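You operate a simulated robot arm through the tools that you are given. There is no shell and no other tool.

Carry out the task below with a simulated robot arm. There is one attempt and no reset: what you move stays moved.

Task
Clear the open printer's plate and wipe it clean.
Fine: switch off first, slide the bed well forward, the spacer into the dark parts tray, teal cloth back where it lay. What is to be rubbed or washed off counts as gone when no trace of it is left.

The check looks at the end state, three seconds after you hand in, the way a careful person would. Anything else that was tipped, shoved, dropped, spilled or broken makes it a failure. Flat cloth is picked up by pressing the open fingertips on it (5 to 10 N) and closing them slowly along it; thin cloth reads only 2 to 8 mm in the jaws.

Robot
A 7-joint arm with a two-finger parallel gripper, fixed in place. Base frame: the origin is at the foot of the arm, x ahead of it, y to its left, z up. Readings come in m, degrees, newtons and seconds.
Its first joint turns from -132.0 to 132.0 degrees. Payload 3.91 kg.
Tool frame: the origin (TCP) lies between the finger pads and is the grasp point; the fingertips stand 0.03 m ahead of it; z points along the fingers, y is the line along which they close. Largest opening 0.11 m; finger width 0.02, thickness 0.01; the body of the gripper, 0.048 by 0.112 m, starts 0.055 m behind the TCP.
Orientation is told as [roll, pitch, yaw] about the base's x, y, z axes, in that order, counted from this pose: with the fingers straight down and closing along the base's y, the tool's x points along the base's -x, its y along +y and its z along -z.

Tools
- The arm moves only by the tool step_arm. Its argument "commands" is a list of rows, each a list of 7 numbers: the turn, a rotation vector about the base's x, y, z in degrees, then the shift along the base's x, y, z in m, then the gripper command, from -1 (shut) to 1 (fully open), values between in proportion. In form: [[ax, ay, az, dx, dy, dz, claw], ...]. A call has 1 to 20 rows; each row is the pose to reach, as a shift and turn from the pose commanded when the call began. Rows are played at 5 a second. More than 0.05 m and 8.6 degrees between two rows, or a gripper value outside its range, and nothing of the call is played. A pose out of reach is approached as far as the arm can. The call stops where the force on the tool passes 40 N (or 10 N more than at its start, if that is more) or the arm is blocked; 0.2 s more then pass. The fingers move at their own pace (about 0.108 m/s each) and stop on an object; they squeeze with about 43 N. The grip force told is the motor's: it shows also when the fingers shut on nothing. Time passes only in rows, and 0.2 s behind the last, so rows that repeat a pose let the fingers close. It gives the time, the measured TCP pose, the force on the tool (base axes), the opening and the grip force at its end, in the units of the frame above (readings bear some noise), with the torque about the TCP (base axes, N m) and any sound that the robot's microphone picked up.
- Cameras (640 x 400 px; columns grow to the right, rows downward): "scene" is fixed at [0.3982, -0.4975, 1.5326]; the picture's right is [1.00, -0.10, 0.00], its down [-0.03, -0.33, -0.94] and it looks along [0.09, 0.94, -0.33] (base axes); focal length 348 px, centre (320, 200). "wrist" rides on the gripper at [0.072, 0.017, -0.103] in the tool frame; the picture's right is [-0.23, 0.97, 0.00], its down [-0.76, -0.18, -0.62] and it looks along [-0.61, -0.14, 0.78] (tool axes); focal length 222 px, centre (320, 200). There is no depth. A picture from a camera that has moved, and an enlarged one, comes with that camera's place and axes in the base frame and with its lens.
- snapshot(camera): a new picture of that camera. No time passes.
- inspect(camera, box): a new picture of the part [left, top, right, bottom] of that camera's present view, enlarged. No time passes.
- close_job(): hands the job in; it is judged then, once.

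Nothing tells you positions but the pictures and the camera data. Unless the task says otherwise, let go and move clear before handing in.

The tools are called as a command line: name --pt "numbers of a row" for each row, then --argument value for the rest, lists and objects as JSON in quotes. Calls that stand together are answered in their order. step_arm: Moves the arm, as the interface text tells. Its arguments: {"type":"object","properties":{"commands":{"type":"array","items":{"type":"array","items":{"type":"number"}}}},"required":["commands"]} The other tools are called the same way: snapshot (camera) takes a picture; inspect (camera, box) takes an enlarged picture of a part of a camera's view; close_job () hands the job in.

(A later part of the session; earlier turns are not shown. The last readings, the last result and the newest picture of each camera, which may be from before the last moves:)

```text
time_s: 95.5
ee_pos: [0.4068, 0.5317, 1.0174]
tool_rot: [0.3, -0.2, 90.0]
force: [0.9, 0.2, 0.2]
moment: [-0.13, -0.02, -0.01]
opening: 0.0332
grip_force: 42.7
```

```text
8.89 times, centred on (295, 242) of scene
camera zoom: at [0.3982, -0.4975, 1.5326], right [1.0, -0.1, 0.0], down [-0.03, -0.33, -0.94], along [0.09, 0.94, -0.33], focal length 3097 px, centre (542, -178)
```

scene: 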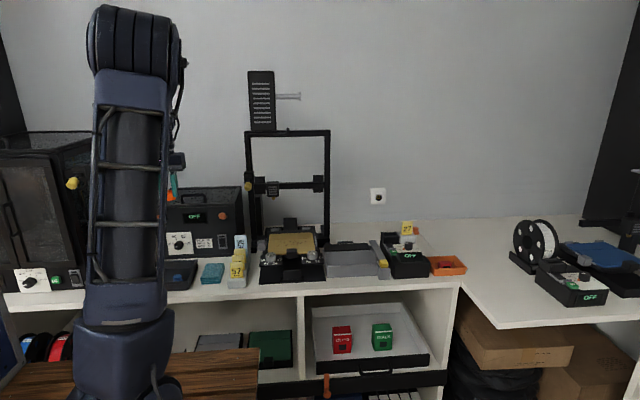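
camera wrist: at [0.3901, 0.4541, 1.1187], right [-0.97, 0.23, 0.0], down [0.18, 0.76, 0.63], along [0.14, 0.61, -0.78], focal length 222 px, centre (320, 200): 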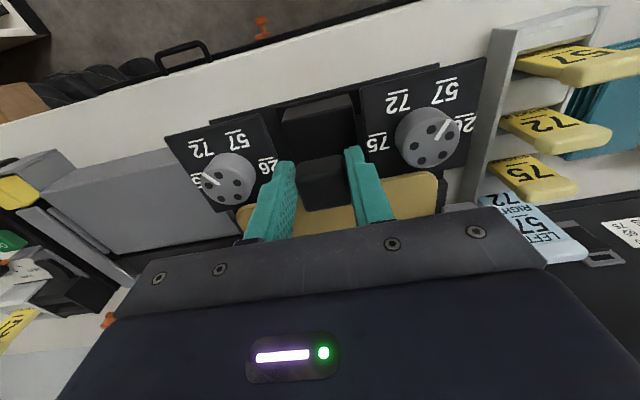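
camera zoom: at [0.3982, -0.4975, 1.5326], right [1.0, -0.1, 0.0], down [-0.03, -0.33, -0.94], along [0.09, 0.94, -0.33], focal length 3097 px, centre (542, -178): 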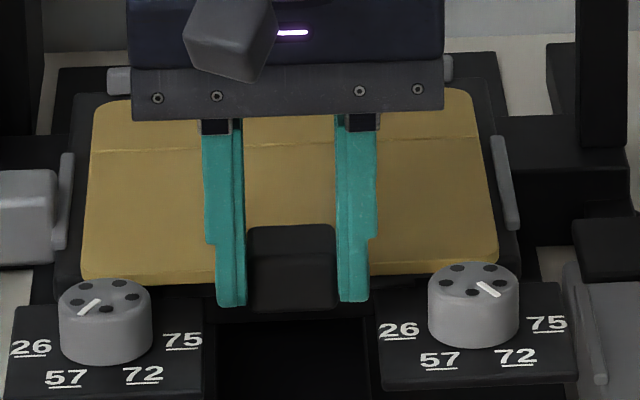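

The sheet slides back alone now and the carriage stays. To judge the exact seat I'll let go and take the same relative view as my pre-pull survey picture for comparison.

step_arm --pt "0 0 0 0 0 0 -0.3" --pt "0 0 0 0 0 0 -0.16" --pt "0 0 0 0 0 0 -0.16" --pt "0 0 0 0 0 0.03 -0.16" --pt "0 0 0 0 0 0.07 -0.16" --pt "0 0 0 -0.005 -0.03 0.11 0" --pt "0 0 0 -0.01 -0.06 0.145 0.5" --pt "0 0 0 -0.014 -0.09 0.18 1" --pt "0 0 0 -0.014 -0.12 0.215 1" --pt "0 0 0 -0.014 -0.1415 0.2525 1" --pt "0 0 0 -0.014 -0.1415 0.2525 1"

snapshot --camera "wrist"

inspect --camera "wrist" --box '[250, 60, 410, 240]'

inspect --camera "scene" --box '[265, 220, 325, 265]'

```text
refused: row 6 steps farther than a row can; nothing moved
```

```text
taken
camera wrist: at [0.3901, 0.4576, 1.1201], right [-0.97, 0.23, 0.0], down [0.18, 0.76, 0.63], along [0.14, 0.61, -0.78], focal length 222 px, centre (320, 200)
```

wrist: 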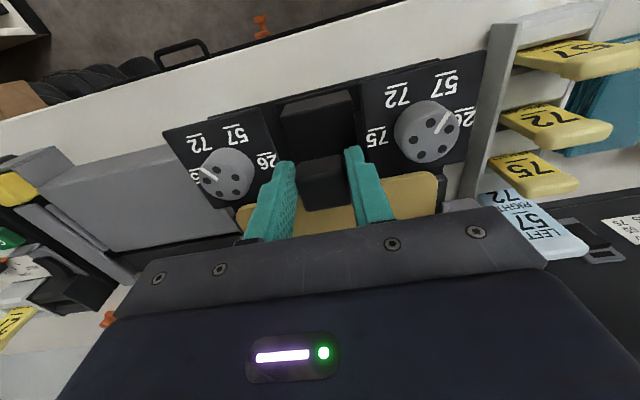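

```text
2.22 times, centred on (330, 150) of wrist
camera zoom: at [0.3901, 0.4576, 1.1201], right [-0.97, 0.23, 0.0], down [0.18, 0.76, 0.63], along [0.14, 0.61, -0.78], focal length 494 px, centre (298, 311)
```

zoom: 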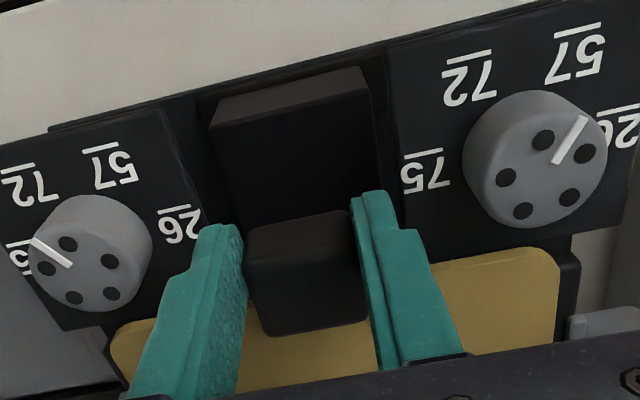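

```text
8.89 times, centred on (295, 242) of scene
camera zoom: at [0.3982, -0.4975, 1.5326], right [1.0, -0.1, 0.0], down [-0.03, -0.33, -0.94], along [0.09, 0.94, -0.33], focal length 3097 px, centre (542, -178)
```

zoom: 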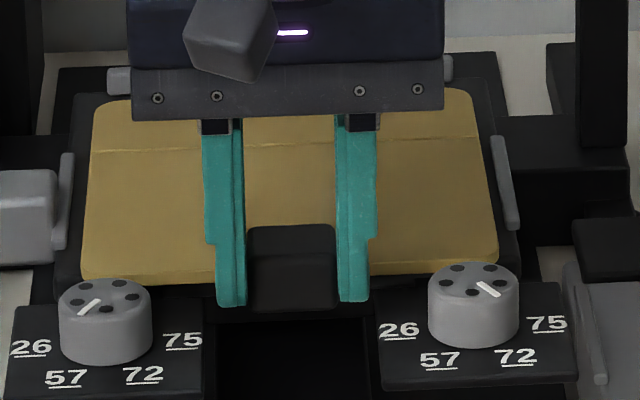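

A step was slightly too long; I'll resend with shorter ones.

step_arm --pt "0 0 0 0 0 0 -0.3" --pt "0 0 0 0 0 0 -0.16" --pt "0 0 0 0 0 0 -0.16" --pt "0 0 0 0 0 0.03 -0.16" --pt "0 0 0 0 0 0.07 -0.16" --pt "0 0 0 -0.004 -0.02 0.105 0" --pt "0 0 0 -0.008 -0.045 0.14 0.5" --pt "0 0 0 -0.012 -0.07 0.175 1" --pt "0 0 0 -0.014 -0.095 0.21 1" --pt "0 0 0 -0.014 -0.12 0.24 1" --pt "0 0 0 -0.014 -0.1415 0.2525 1" --pt "0 0 0 -0.014 -0.1415 0.2525 1"

snapshot --camera "wrist"

inspect --camera "wrist" --box '[250, 60, 410, 240]'

inspect --camera "scene" --box '[265, 220, 325, 265]'

```text
time_s: 98.1
ee_pos: [0.3937, 0.3915, 1.2711]
tool_rot: [0.1, -0.2, 89.9]
force: [-0.1, 0.2, -0.6]
moment: [-0.02, 0.03, 0.0]
opening: 0.11
grip_force: 0.1
```

```text
taken
camera wrist: at [0.3767, 0.3167, 1.3738], right [-0.97, 0.23, 0.0], down [0.18, 0.76, 0.63], along [0.14, 0.61, -0.78], focal length 222 px, centre (320, 200)
```

wrist: 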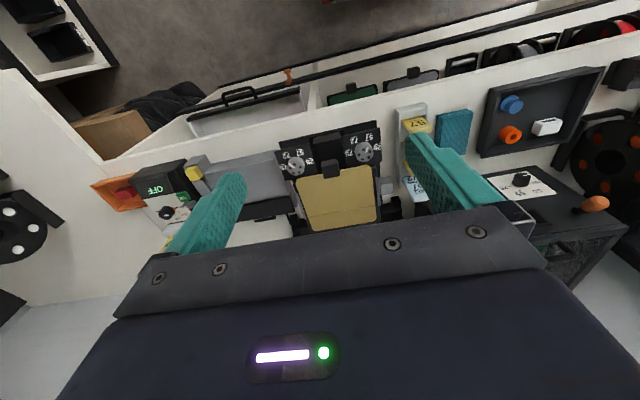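

```text
2.22 times, centred on (330, 150) of wrist
camera zoom: at [0.3767, 0.3167, 1.3738], right [-0.97, 0.23, 0.0], down [0.18, 0.76, 0.63], along [0.14, 0.61, -0.78], focal length 494 px, centre (298, 311)
```

zoom: 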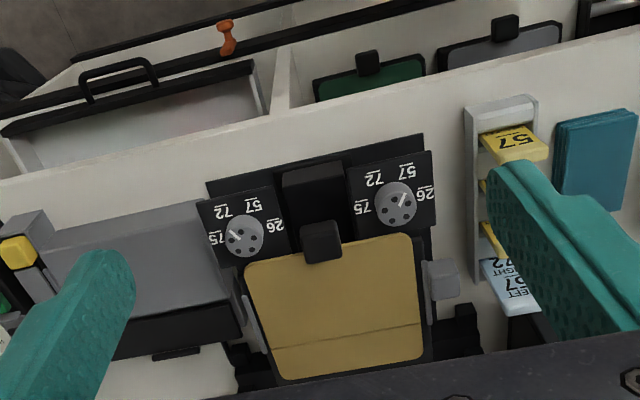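

```text
8.89 times, centred on (295, 242) of scene
camera zoom: at [0.3982, -0.4975, 1.5326], right [1.0, -0.1, 0.0], down [-0.03, -0.33, -0.94], along [0.09, 0.94, -0.33], focal length 3097 px, centre (542, -178)
```

zoom: 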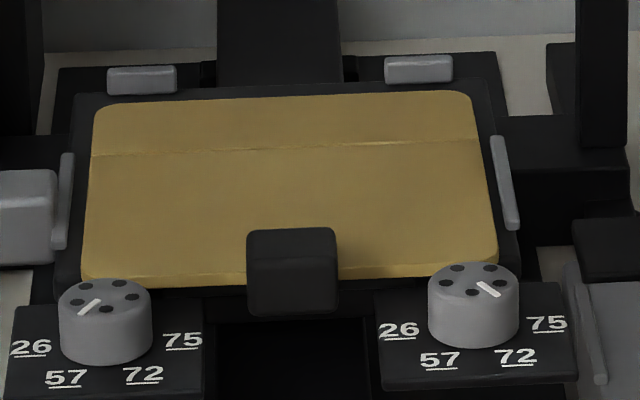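

Comparing with the pre-pull survey, the x position is right and the sheet still needs about 13 mm toward the back. I'll go back down over the tab along the same path.

step_arm --pt "0 0 0 0.002 0.0215 -0.0125 0.5" --pt "0 0 0 0.004 0.0465 -0.0425 0" --pt "0 0 0 0.006 0.0715 -0.0725 -0.16" --pt "0 0 0 0.01 0.0965 -0.1025 -0.16" --pt "0 0 0 0.012 0.1215 -0.1325 -0.16" --pt "0 0 0 0.014 0.1415 -0.16 -0.16" --pt "0 0 0 0.014 0.1415 -0.195 -0.16" --pt "0 0 0 0.014 0.1415 -0.225 -0.16" --pt "0 0 0 0.014 0.1415 -0.245 -0.16" --pt "0 0 0 0.014 0.1415 -0.2525 -0.16" --pt "0 0 0 0.014 0.1415 -0.2525 -0.16"

inspect --camera "wrist" --box '[220, 70, 440, 230]'

inspect --camera "scene" --box '[265, 220, 325, 265]'

```text
time_s: 100.5
ee_pos: [0.4068, 0.5332, 1.0169]
tool_rot: [0.2, -0.2, 89.9]
force: [-0.2, -0.2, 0.7]
moment: [0.0, -0.01, -0.02]
opening: 0.0462
grip_force: 0.1
```

```text
2.50 times, centred on (330, 150) of wrist
camera zoom: at [0.39, 0.4587, 1.1203], right [-0.97, 0.23, 0.0], down [0.18, 0.76, 0.63], along [0.14, 0.61, -0.78], focal length 555 px, centre (295, 325)
```

zoom: 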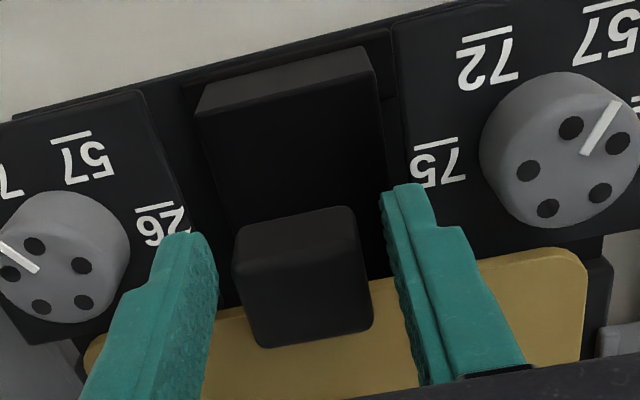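

```text
8.89 times, centred on (295, 242) of scene
camera zoom: at [0.3982, -0.4975, 1.5326], right [1.0, -0.1, 0.0], down [-0.03, -0.33, -0.94], along [0.09, 0.94, -0.33], focal length 3097 px, centre (542, -178)
```

zoom: 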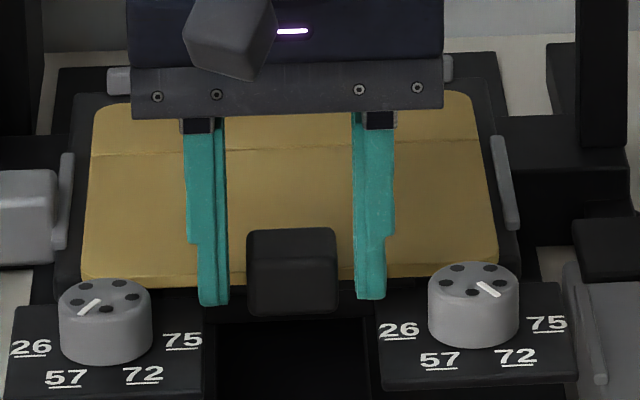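

Centred again. I'll close on the tab and push back about 8 mm first.

step_arm --pt "0 0 0 0 0 0 -0.3" --pt "0 0 0 0 0 0 -0.4" --pt "0 0 0 0 0 0 -0.6" --pt "0 0 0 0 0.001 0.0001 -0.6" --pt "0 0 0 0 0.003 0.0002 -0.6" --pt "0 0 0 0 0.005 0.0003 -0.6" --pt "0 0 0 0 0.007 0.0004 -0.6" --pt "0 0 0 0 0.008 0.0004 -0.6"

inspect --camera "scene" --box '[265, 220, 325, 265]'

```text
time_s: 102.3
ee_pos: [0.4053, 0.5392, 1.016]
tool_rot: [0.2, -0.3, 89.9]
force: [0.6, -3.3, 0.2]
moment: [-0.13, -0.08, -0.04]
opening: 0.0333
grip_force: 43.1
```

```text
8.89 times, centred on (295, 242) of scene
camera zoom: at [0.3982, -0.4975, 1.5326], right [1.0, -0.1, 0.0], down [-0.03, -0.33, -0.94], along [0.09, 0.94, -0.33], focal length 3097 px, centre (542, -178)
```

zoom: 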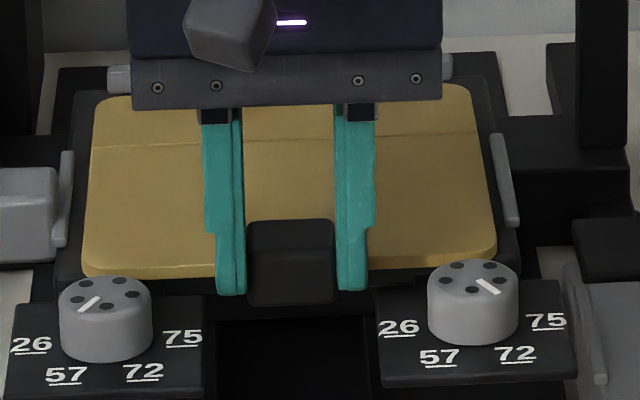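

A 3 N resistance appeared with the carriage moving too; I suspect the fingertips, reaching below the sheet, touch the bed's front bar. I'll re-grip the tab about 7 mm higher so the tips stay above sheet level, then push again.

step_arm --pt "0 0 0 0 -0.001 0 -0.6" --pt "0 0 0 0 -0.001 0 -0.25" --pt "0 0 0 0 -0.001 0 -0.25" --pt "0 0 0 0 -0.001 0.004 -0.25" --pt "0 0 0 0 -0.001 0.008 -0.25" --pt "0 0 0 0 -0.001 0.008 -0.6" --pt "0 0 0 0 -0.001 0.008 -0.6"

inspect --camera "scene" --box '[265, 220, 325, 265]'

inspect --camera "wrist" --box '[220, 70, 440, 230]'

```text
time_s: 103.9
ee_pos: [0.4076, 0.5383, 1.0248]
tool_rot: [0.2, -0.1, 90.1]
force: [-2.7, -0.4, -2.7]
moment: [-0.31, 0.07, 0.11]
opening: 0.033
grip_force: 42.8
```

```text
8.89 times, centred on (295, 242) of scene
camera zoom: at [0.3982, -0.4975, 1.5326], right [1.0, -0.1, 0.0], down [-0.03, -0.33, -0.94], along [0.09, 0.94, -0.33], focal length 3097 px, centre (542, -178)
```

zoom: 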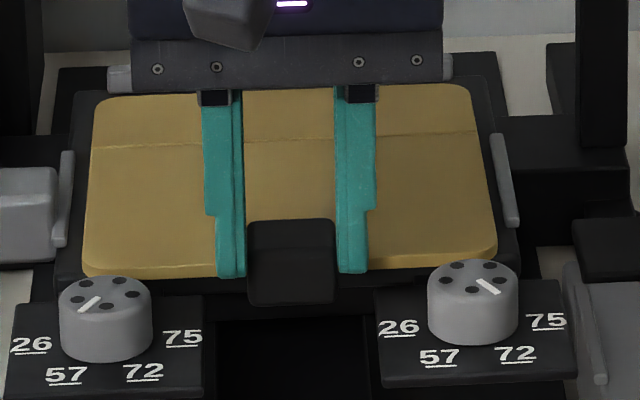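

```text
2.50 times, centred on (330, 150) of wrist
camera zoom: at [0.3903, 0.4645, 1.1283], right [-0.97, 0.23, 0.0], down [0.18, 0.76, 0.63], along [0.14, 0.61, -0.78], focal length 555 px, centre (295, 325)
```

zoom: 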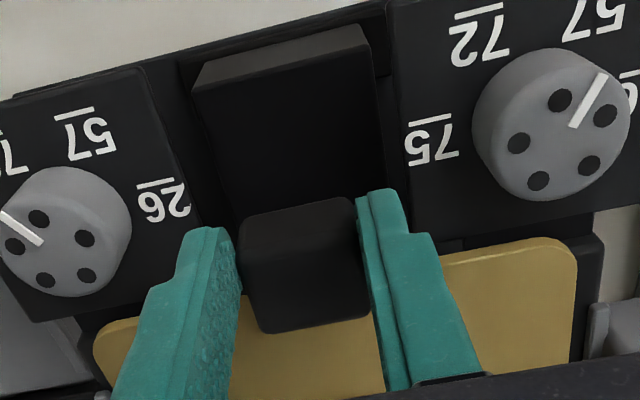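

Re-gripped higher. I'll push back again by 5 mm and see whether the carriage stays put.

step_arm --pt "0 0 0 0 0.001 0 -0.6" --pt "0 0 0 0 0.0025 0 -0.6" --pt "0 0 0 0 0.004 0 -0.6" --pt "0 0 0 0 0.0055 0 -0.6"

inspect --camera "scene" --box '[265, 220, 325, 265]'

```text
time_s: 104.9
ee_pos: [0.4055, 0.5433, 1.0257]
tool_rot: [0.3, -0.2, 89.9]
force: [-0.1, 0.2, -0.1]
moment: [-0.12, -0.03, 0.01]
opening: 0.0332
grip_force: 42.6
```

```text
8.89 times, centred on (295, 242) of scene
camera zoom: at [0.3982, -0.4975, 1.5326], right [1.0, -0.1, 0.0], down [-0.03, -0.33, -0.94], along [0.09, 0.94, -0.33], focal length 3097 px, centre (542, -178)
```

zoom: 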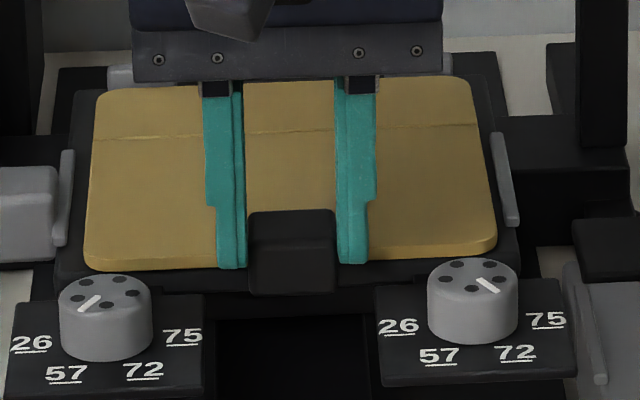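

The sheet now slides alone again and its tab-to-knob relation matches the original picture to about a millimetre. I'll let go and verify with the survey view.

step_arm --pt "0 0 0 0 0 0 -0.3" --pt "0 0 0 0 0 0 -0.16" --pt "0 0 0 0 0 0 -0.16" --pt "0 0 0 0 0 0.03 -0.16" --pt "0 0 0 0 0 0.07 -0.16" --pt "0 0 0 -0.004 -0.02 0.105 0" --pt "0 0 0 -0.008 -0.045 0.14 0.5" --pt "0 0 0 -0.012 -0.07 0.175 1" --pt "0 0 0 -0.014 -0.095 0.21 1" --pt "0 0 0 -0.014 -0.12 0.235 1" --pt "0 0 0 -0.014 -0.1465 0.246 1" --pt "0 0 0 -0.014 -0.1465 0.246 1"

inspect --camera "wrist" --box '[250, 60, 410, 240]'

inspect --camera "scene" --box '[265, 220, 325, 265]'

snapshot --camera "scene"

```text
time_s: 107.5
ee_pos: [0.3922, 0.3973, 1.2719]
tool_rot: [0.2, -0.2, 90.0]
force: [-0.5, -0.3, -0.2]
moment: [0.02, -0.01, 0.01]
opening: 0.11
grip_force: 0.1
```

```text
2.22 times, centred on (330, 150) of wrist
camera zoom: at [0.375, 0.3238, 1.375], right [-0.97, 0.23, 0.0], down [0.18, 0.76, 0.63], along [0.14, 0.61, -0.78], focal length 494 px, centre (298, 311)
```

zoom: 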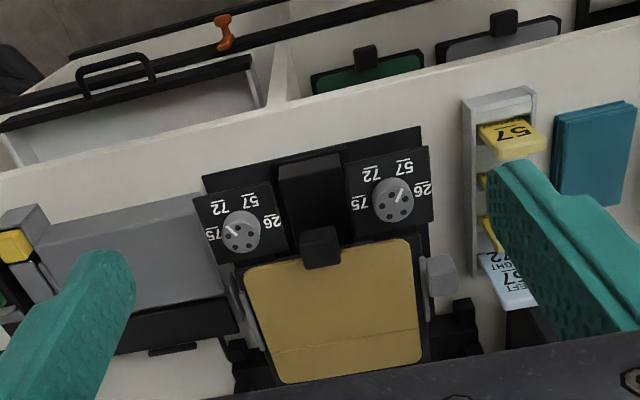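

```text
8.89 times, centred on (295, 242) of scene
camera zoom: at [0.3982, -0.4975, 1.5326], right [1.0, -0.1, 0.0], down [-0.03, -0.33, -0.94], along [0.09, 0.94, -0.33], focal length 3097 px, centre (542, -178)
```

zoom: 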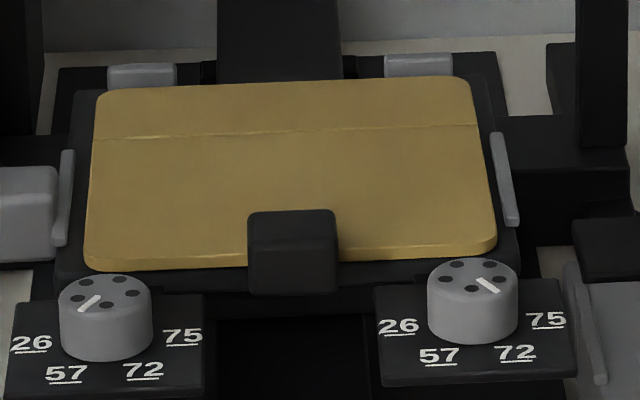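

```text
taken
```

scene: 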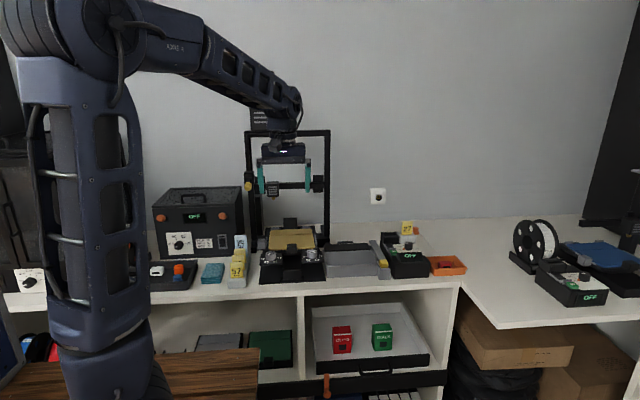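

Compared with the original survey the sheet is within about 3–4 mm in y and 2 mm in x. I also notice the grey cube on the bed's left side rides with the carriage and looks like the bed's real handle. I'll first do the final fine adjustment of the sheet by its tab.

step_arm --pt "0 0 0 0.002 0.0265 -0.011 0.5" --pt "0 0 0 0.004 0.0515 -0.036 0" --pt "0 0 0 0.006 0.0765 -0.066 -0.16" --pt "0 0 0 0.01 0.1015 -0.096 -0.16" --pt "0 0 0 0.012 0.1265 -0.126 -0.16" --pt "0 0 0 0.014 0.1465 -0.156 -0.16" --pt "0 0 0 0.014 0.1465 -0.19 -0.16" --pt "0 0 0 0.014 0.1465 -0.22 -0.16" --pt "0 0 0 0.014 0.1465 -0.238 -0.16" --pt "0 0 0 0.014 0.1465 -0.246 -0.16" --pt "0 0 0 0.014 0.1465 -0.246 -0.3" --pt "0 0 0 0.014 0.1465 -0.246 -0.4" --pt "0 0 0 0.014 0.1465 -0.246 -0.6" --pt "0 0 0 0.014 0.1465 -0.246 -0.6"

inspect --camera "scene" --box '[265, 220, 325, 265]'

```text
time_s: 110.5
ee_pos: [0.4057, 0.5429, 1.026]
tool_rot: [0.2, -0.2, 90.0]
force: [5.2, -1.1, -0.3]
moment: [-0.1, -0.19, -0.16]
opening: 0.0333
grip_force: 42.9
```

```text
8.89 times, centred on (295, 242) of scene
camera zoom: at [0.3982, -0.4975, 1.5326], right [1.0, -0.1, 0.0], down [-0.03, -0.33, -0.94], along [0.09, 0.94, -0.33], focal length 3097 px, centre (542, -178)
```

zoom: 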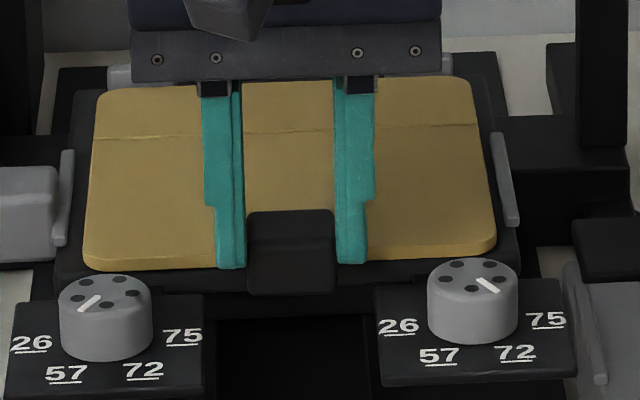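

step_arm --pt "0 0 0 -0.0007 0.0005 0 -0.6" --pt "0 0 0 -0.0015 0.001 0 -0.6" --pt "0 0 0 -0.0015 0.002 0 -0.6" --pt "0 0 0 -0.0015 0.003 0 -0.6" --pt "0 0 0 -0.0015 0.0037 0 -0.6" --pt "0 0 0 -0.0015 0.0037 0 -0.6"

inspect --camera "scene" --box '[265, 220, 325, 265]'

```text
time_s: 111.9
ee_pos: [0.406, 0.5472, 1.0261]
tool_rot: [0.2, -0.3, 89.9]
force: [12.4, -2.4, 14.9]
moment: [1.11, -0.39, -0.34]
opening: 0.0332
grip_force: 42.8
```

```text
8.89 times, centred on (295, 242) of scene
camera zoom: at [0.3982, -0.4975, 1.5326], right [1.0, -0.1, 0.0], down [-0.03, -0.33, -0.94], along [0.09, 0.94, -0.33], focal length 3097 px, centre (542, -178)
```

zoom: 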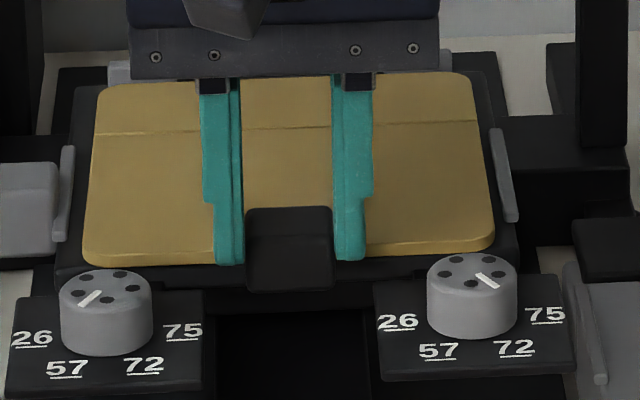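

The load rose (12 N sideways, 15 N down) and the carriage moved with the sheet, so I'll relieve the side and vertical load first.

step_arm --pt "0 0 0 0.0008 0 0.0006 -0.6" --pt "0 0 0 0.0012 0 0.001 -0.6" --pt "0 0 0 0.0012 0 0.001 -0.6"

```text
time_s: 112.7
ee_pos: [0.4058, 0.5479, 1.026]
tool_rot: [0.2, -0.4, 90.0]
force: [10.3, -1.1, 9.8]
moment: [0.55, -0.35, -0.13]
opening: 0.0332
grip_force: 43.1
```

step_arm --pt "0 0 0 0.0008 0 0.0004 -0.6" --pt "0 0 0 0.0014 0 0.0008 -0.6" --pt "0 0 0 0.0014 0 0.0008 -0.6"

inspect --camera "scene" --box '[265, 220, 325, 265]'

```text
time_s: 113.5
ee_pos: [0.4063, 0.547, 1.0256]
tool_rot: [0.2, -0.2, 90.0]
force: [-1.6, 2.0, -0.5]
moment: [-0.41, 0.09, 0.51]
opening: 0.0333
grip_force: 43.0
```

```text
8.89 times, centred on (295, 242) of scene
camera zoom: at [0.3982, -0.4975, 1.5326], right [1.0, -0.1, 0.0], down [-0.03, -0.33, -0.94], along [0.09, 0.94, -0.33], focal length 3097 px, centre (542, -178)
```

zoom: 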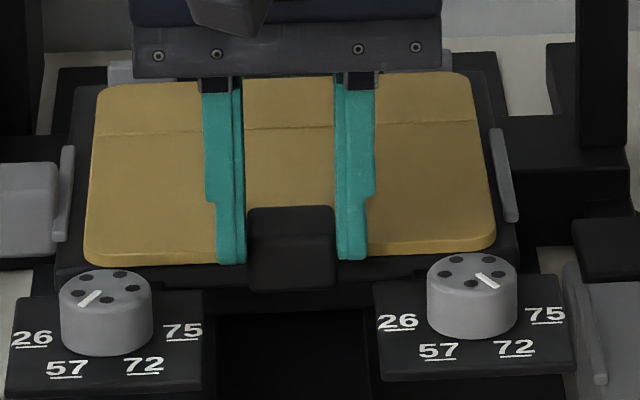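

Loads are near zero now. I'll try the last few millimetres back with the vertical load relieved.

step_arm --pt "0 0 0 0 0.001 0.0001 -0.6" --pt "0 0 0 0 0.002 0.0002 -0.6" --pt "0 0 0 0 0.003 0.0003 -0.6" --pt "0 0 0 0 0.0035 0.0003 -0.6"

inspect --camera "scene" --box '[265, 220, 325, 265]'

```text
time_s: 114.5
ee_pos: [0.4086, 0.5506, 1.0271]
tool_rot: [0.2, -0.3, 89.9]
force: [0.8, -0.4, -0.3]
moment: [-0.12, -0.02, 0.03]
opening: 0.0333
grip_force: 43.2
```

```text
8.89 times, centred on (295, 242) of scene
camera zoom: at [0.3982, -0.4975, 1.5326], right [1.0, -0.1, 0.0], down [-0.03, -0.33, -0.94], along [0.09, 0.94, -0.33], focal length 3097 px, centre (542, -178)
```

zoom: 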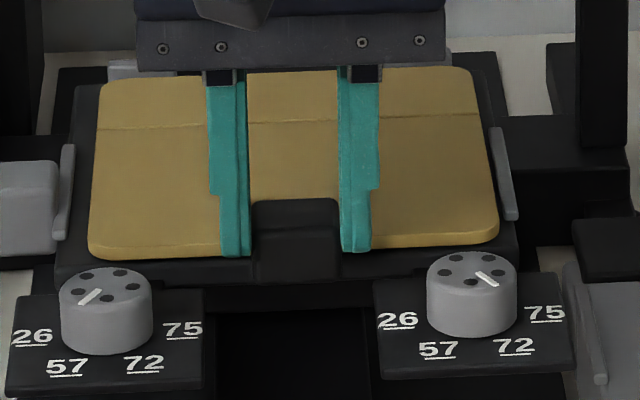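

The sheet moved back alone this time, and y now matches the original within 2–3 mm. It sits about 2 mm too far toward +x, so I'll nudge it back.

step_arm --pt "0 0 0 -0.0007 -0.0003 0 -0.6" --pt "0 0 0 -0.0014 -0.0006 0 -0.6" --pt "0 0 0 -0.0021 -0.001 0 -0.6" --pt "0 0 0 -0.0028 -0.001 0 -0.6"

inspect --camera "scene" --box '[265, 220, 325, 265]'

```text
time_s: 115.5
ee_pos: [0.4047, 0.5511, 1.0271]
tool_rot: [0.3, -0.1, 89.9]
force: [1.3, -0.1, 0.2]
moment: [-0.14, 0.1, -0.03]
opening: 0.0333
grip_force: 42.9
```

```text
8.89 times, centred on (295, 242) of scene
camera zoom: at [0.3982, -0.4975, 1.5326], right [1.0, -0.1, 0.0], down [-0.03, -0.33, -0.94], along [0.09, 0.94, -0.33], focal length 3097 px, centre (542, -178)
```

zoom: 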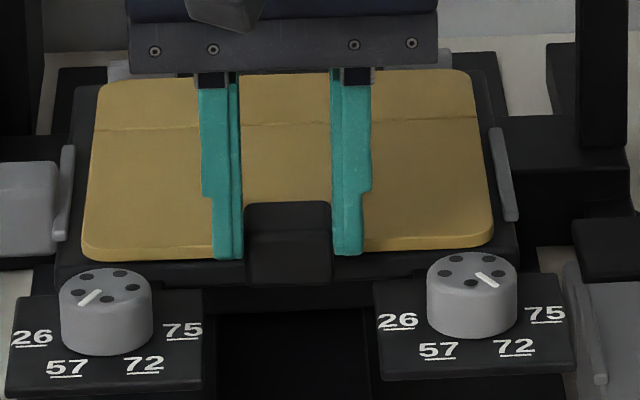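

The sheet's x and y now match the original seat to about a millimetre. I'll release the tab, rise, and look at the grey cube handle to bring the bed fully forward again.

step_arm --pt "0 0 0 0 0 0 -0.35" --pt "0 0 0 0 0 0 -0.2" --pt "0 0 0 0 0 0 -0.16" --pt "0 0 0 0 0 0.03 -0.16" --pt "0 0 0 0 0 0.07 -0.16" --pt "0 0 0 -0.02 -0.02 0.1 0" --pt "0 0 0 -0.04 -0.045 0.13 0.5" --pt "0 0 0 -0.06 -0.07 0.155 1" --pt "0 0 0 -0.08 -0.09 0.17 1" --pt "0 0 0 -0.08 -0.09 0.17 1"

snapshot --camera "wrist"

inspect --camera "wrist" --box '[210, 80, 410, 230]'

inspect --camera "scene" --box '[255, 220, 315, 265]'

```text
time_s: 117.7
ee_pos: [0.3236, 0.4622, 1.1966]
tool_rot: [0.1, -0.1, 89.9]
force: [-0.8, -0.1, 0.8]
moment: [0.0, 0.0, 0.0]
opening: 0.1098
grip_force: 0.0
```

```text
taken
camera wrist: at [0.3076, 0.3881, 1.2996], right [-0.97, 0.23, 0.01], down [0.18, 0.76, 0.63], along [0.14, 0.61, -0.78], focal length 222 px, centre (320, 200)
```

wrist: 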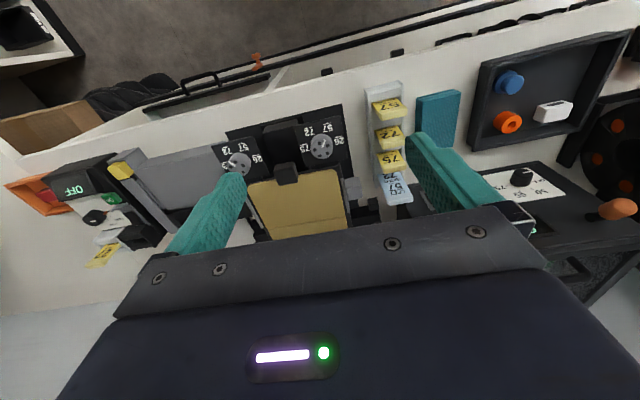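

```text
2.67 times, centred on (310, 155) of wrist
camera zoom: at [0.3076, 0.3881, 1.2996], right [-0.97, 0.23, 0.01], down [0.18, 0.76, 0.63], along [0.14, 0.61, -0.78], focal length 592 px, centre (347, 320)
```

zoom: 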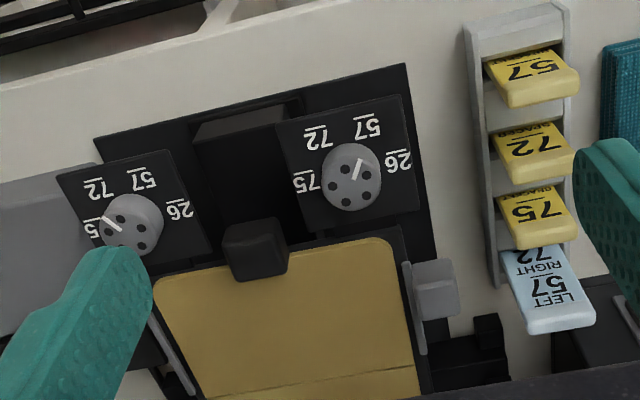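

```text
8.89 times, centred on (285, 242) of scene
camera zoom: at [0.3982, -0.4975, 1.5326], right [1.0, -0.1, 0.0], down [-0.03, -0.33, -0.94], along [0.09, 0.94, -0.33], focal length 3097 px, centre (631, -178)
```

zoom: 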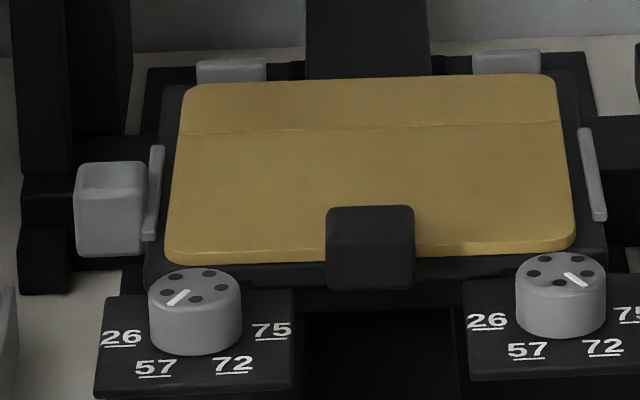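

The bed sits about 12 mm back from its forward stop. With closed fingers tilted away from the gantry I'll go behind the grey cube handle (centre ≈ 0.301, 0.624, 0.984) and draw the bed forward by it, hovering first.

step_arm --pt "3 0 0 -0.005 0.035 -0.015 0" --pt "6 0 0 -0.01 0.075 -0.03 -1" --pt "9 0 0 -0.015 0.115 -0.045 -1" --pt "12 0 0 -0.02 0.155 -0.06 -1" --pt "15 0 0 -0.0236 0.194 -0.075 -1" --pt "15 0 0 -0.0236 0.194 -0.1 -1" --pt "15 0 0 -0.0236 0.194 -0.1 -1"

snapshot --camera "wrist"

inspect --camera "scene" --box '[235, 190, 325, 265]'

```text
time_s: 119.3
ee_pos: [0.3, 0.6551, 1.0973]
tool_rot: [0.3, -15.3, 89.9]
force: [0.0, 1.0, -0.3]
moment: [0.01, 0.0, 0.02]
opening: 0.0
grip_force: 37.8
```

```text
taken
camera wrist: at [0.2846, 0.5562, 1.178], right [-0.97, 0.22, 0.06], down [0.18, 0.57, 0.8], along [0.14, 0.79, -0.59], focal length 222 px, centre (320, 200)
```

wrist: 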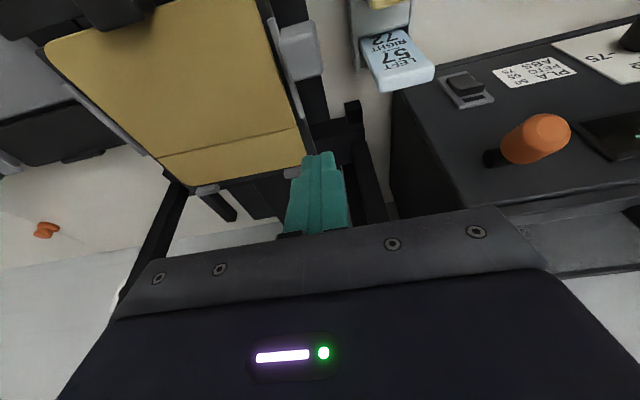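

```text
5.33 times, centred on (280, 228) of scene
camera zoom: at [0.3982, -0.4975, 1.5326], right [1.0, -0.1, 0.0], down [-0.03, -0.33, -0.94], along [0.09, 0.94, -0.33], focal length 1858 px, centre (533, 53)
```

zoom: 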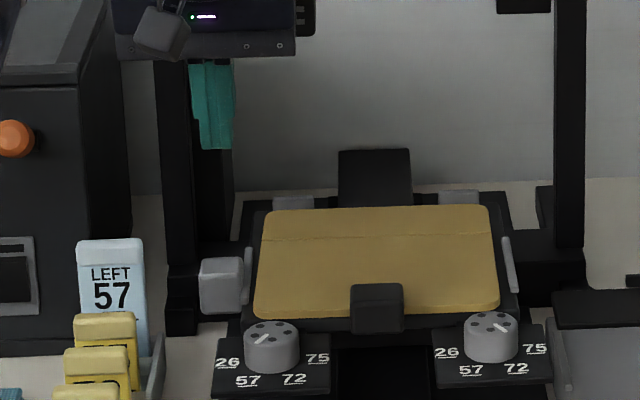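

inspect --camera "wrist" --box '[230, 0, 410, 160]'

inspect --camera "scene" --box '[250, 215, 290, 260]'

```text
2.50 times, centred on (320, 80) of wrist
camera zoom: at [0.2846, 0.5562, 1.178], right [-0.97, 0.22, 0.06], down [0.18, 0.57, 0.8], along [0.14, 0.79, -0.59], focal length 555 px, centre (320, 500)
```

zoom: 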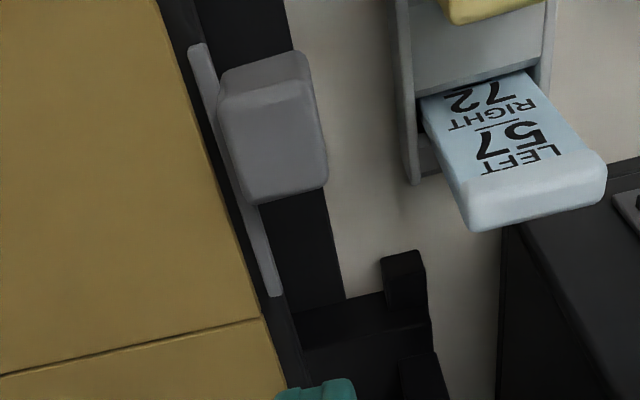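

```text
8.89 times, centred on (270, 238) of scene
camera zoom: at [0.3982, -0.4975, 1.5326], right [1.0, -0.1, 0.0], down [-0.03, -0.33, -0.94], along [0.09, 0.94, -0.33], focal length 3097 px, centre (764, -133)
```

zoom: 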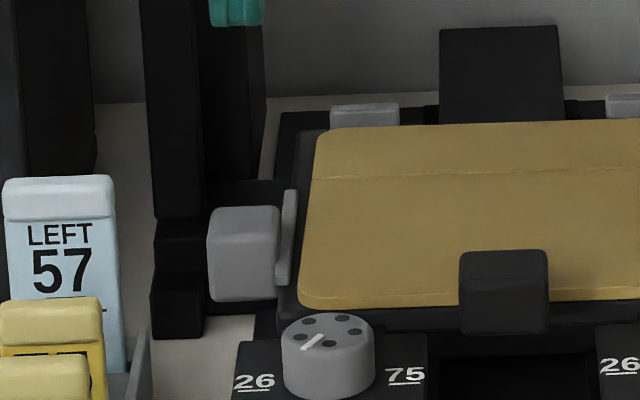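

The cube's top spans about y 0.610–0.637 and the space behind it is free. I'll shift 4 mm toward −x to clear the side strip and lower behind the cube.

step_arm --pt "0 0 0 -0.004 0.001 -0.02 -1" --pt "0 0 0 -0.004 0.001 -0.045 -1" --pt "0 0 0 -0.004 0.001 -0.065 -1" --pt "0 0 0 -0.004 0.001 -0.08 -1" --pt "0 0 0 -0.004 0.001 -0.09 -1" --pt "0 0 0 -0.004 0.001 -0.09 -1"

inspect --camera "wrist" --box '[230, 40, 410, 200]'

inspect --camera "scene" --box '[235, 190, 325, 265]'

```text
time_s: 120.7
ee_pos: [0.2972, 0.6538, 1.007]
tool_rot: [0.2, -15.2, 89.8]
force: [0.2, -0.2, -0.4]
moment: [0.04, 0.03, 0.03]
opening: 0.0
grip_force: 37.9
```

```text
2.50 times, centred on (320, 120) of wrist
camera zoom: at [0.2807, 0.5567, 1.0883], right [-0.97, 0.22, 0.06], down [0.18, 0.57, 0.8], along [0.14, 0.79, -0.6], focal length 555 px, centre (320, 400)
```

zoom: 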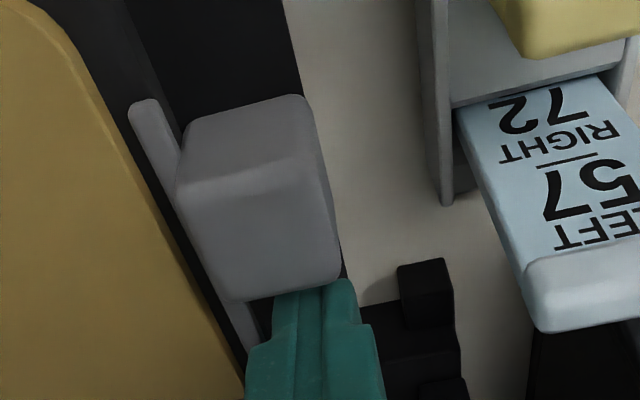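

```text
5.33 times, centred on (280, 228) of scene
camera zoom: at [0.3982, -0.4975, 1.5326], right [1.0, -0.1, 0.0], down [-0.03, -0.33, -0.94], along [0.09, 0.94, -0.33], focal length 1858 px, centre (533, 53)
```

zoom: 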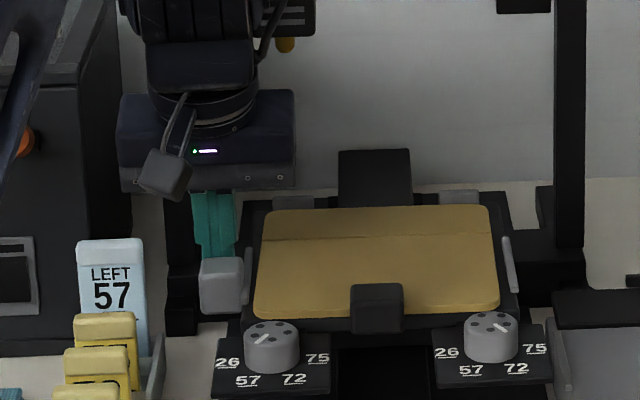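

The closed fingers stand directly behind the cube. I'll draw them forward slowly and watch the force and the bed.

step_arm --pt "0 0 0 0 -0.002 0 -1" --pt "0 0 0 0 -0.004 0 -1" --pt "0 0 0 0 -0.006 0 -1" --pt "0 0 0 0 -0.008 0 -1" --pt "0 0 0 0 -0.01 0 -1" --pt "0 0 0 0 -0.012 0 -1"

inspect --camera "scene" --box '[250, 220, 310, 265]'

```text
time_s: 122.1
ee_pos: [0.2973, 0.6432, 1.0081]
tool_rot: [0.1, -15.3, 89.9]
force: [-0.3, 3.0, 2.9]
moment: [0.04, -0.02, 0.03]
opening: 0.0002
grip_force: 37.9
```

```text
8.89 times, centred on (280, 242) of scene
camera zoom: at [0.3982, -0.4975, 1.5326], right [1.0, -0.1, 0.0], down [-0.03, -0.33, -0.94], along [0.09, 0.94, -0.33], focal length 3097 px, centre (676, -178)
```

zoom: 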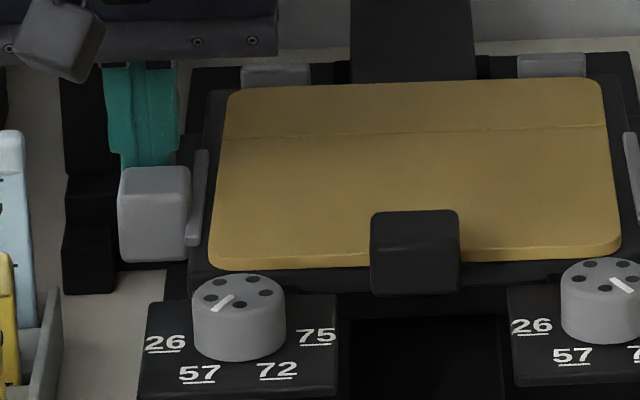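

The bed moves with 3 N, cube rigid and sheet riding along. I'll continue to the stop.

step_arm --pt "0 0 0 0 -0.002 0 -1" --pt "0 0 0 0 -0.004 0 -1" --pt "0 0 0 0 -0.006 0 -1" --pt "0 0 0 0 -0.008 0 -1"

inspect --camera "scene" --box '[250, 220, 310, 265]'

```text
time_s: 123.1
ee_pos: [0.2979, 0.6347, 1.0065]
tool_rot: [0.3, -15.2, 90.0]
force: [-2.2, 3.0, 1.0]
moment: [0.05, 0.03, 0.0]
opening: 0.0002
grip_force: 37.3
```

```text
8.89 times, centred on (280, 242) of scene
camera zoom: at [0.3982, -0.4975, 1.5326], right [1.0, -0.1, 0.0], down [-0.03, -0.33, -0.94], along [0.09, 0.94, -0.33], focal length 3097 px, centre (676, -178)
```

zoom: 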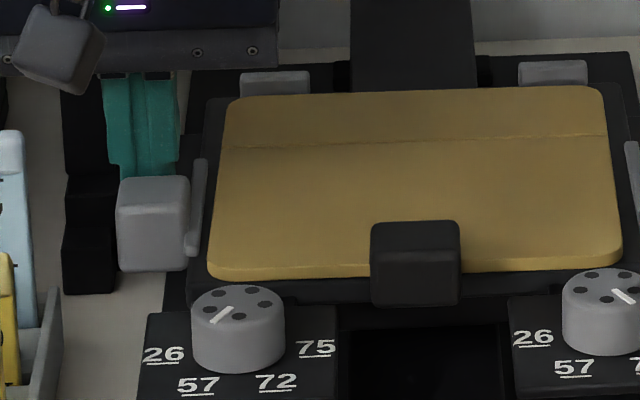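

The bed is now as far forward as before. A few more millimetres to find the real stop.

step_arm --pt "0 0 0 0 -0.002 0 -1" --pt "0 0 0 0 -0.004 0 -1"

inspect --camera "scene" --box '[250, 220, 310, 265]'

```text
time_s: 123.7
ee_pos: [0.2963, 0.6337, 1.0065]
tool_rot: [0.2, -15.4, 89.9]
force: [3.7, 25.4, -1.2]
moment: [0.26, -0.03, 0.1]
opening: 0.0
grip_force: 38.4
```

```text
8.89 times, centred on (280, 242) of scene
camera zoom: at [0.3982, -0.4975, 1.5326], right [1.0, -0.1, 0.0], down [-0.03, -0.33, -0.94], along [0.09, 0.94, -0.33], focal length 3097 px, centre (676, -178)
```

zoom: 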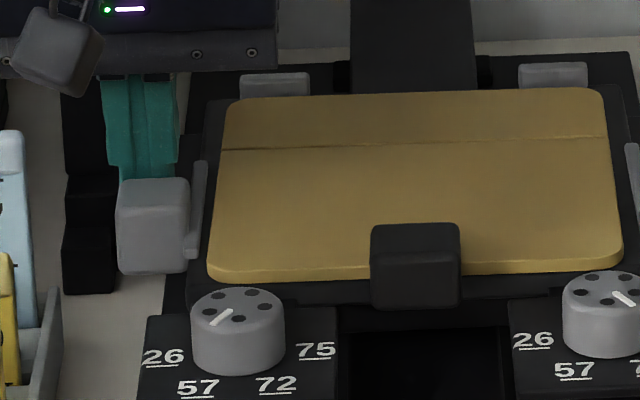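

The bed is fully forward at its stop (25 N) and the sheet is in place. I'll back off from the cube, rise and retreat.

step_arm --pt "0 0 0 0 0.005 0 -1" --pt "0 0 0 0 0.011 0 -1" --pt "0 0 0 0 0.011 0.03 -1" --pt "0 0 0 0 0.011 0.07 -1" --pt "0 0 0 0 0.008 0.11 -1" --pt "-4 0 0 0 -0.03 0.13 -1" --pt "-8 0 0 0 -0.07 0.15 -1" --pt "-12 0 0 0 -0.11 0.17 0" --pt "-15 0 0 0.0 -0.15 0.19 1" --pt "-15 0 0 0.02 -0.19 0.21 1" --pt "-15 0 0 0.04 -0.22 0.24 1" --pt "-15 0 0 0.06 -0.25 0.26 1" --pt "-15 0 0 0.06 -0.25 0.26 1"

snapshot --camera "wrist"

snapshot --camera "scene"

inspect --camera "scene" --box '[265, 220, 325, 265]'

inspect --camera "wrist" --box '[210, 60, 410, 230]'

```text
time_s: 126.5
ee_pos: [0.3591, 0.38, 1.2664]
tool_rot: [0.2, -0.2, 90.0]
force: [-0.3, -0.5, 0.0]
moment: [-0.07, 0.01, -0.01]
opening: 0.11
grip_force: 0.1
```

```text
taken
camera wrist: at [0.3417, 0.3056, 1.3704], right [-0.97, 0.23, 0.0], down [0.18, 0.76, 0.63], along [0.14, 0.61, -0.78], focal length 222 px, centre (320, 200)
```

wrist: 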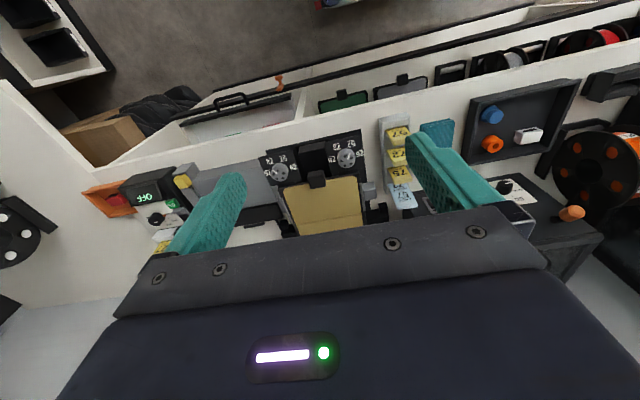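

```text
taken
```

scene: 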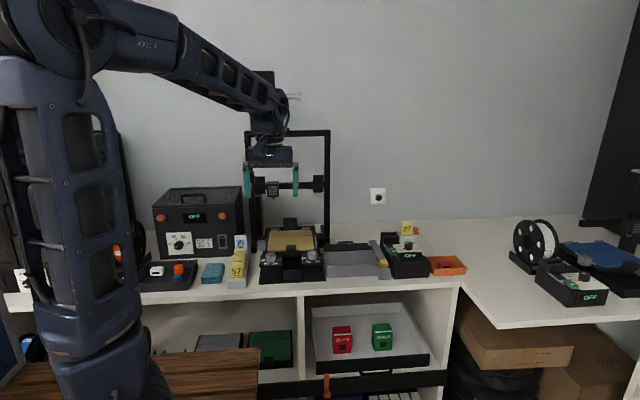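

```text
8.89 times, centred on (295, 242) of scene
camera zoom: at [0.3982, -0.4975, 1.5326], right [1.0, -0.1, 0.0], down [-0.03, -0.33, -0.94], along [0.09, 0.94, -0.33], focal length 3097 px, centre (542, -178)
```

zoom: 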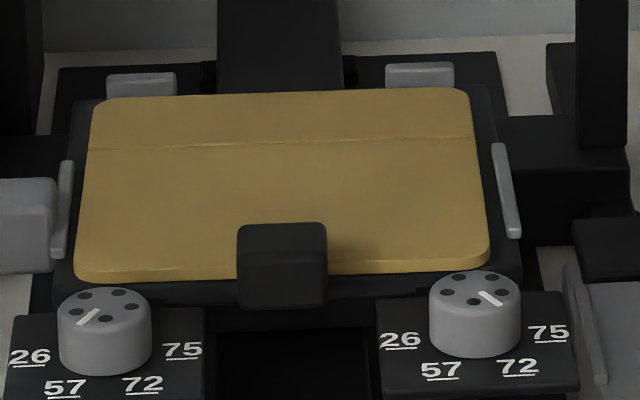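

```text
2.35 times, centred on (310, 145) of wrist
camera zoom: at [0.3417, 0.3056, 1.3704], right [-0.97, 0.23, 0.0], down [0.18, 0.76, 0.63], along [0.14, 0.61, -0.78], focal length 523 px, centre (344, 329)
```

zoom: 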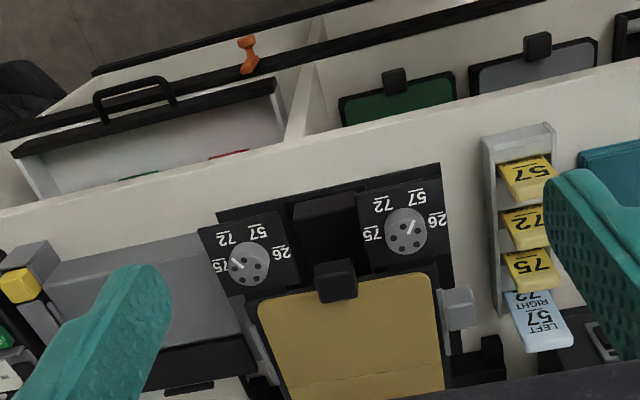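

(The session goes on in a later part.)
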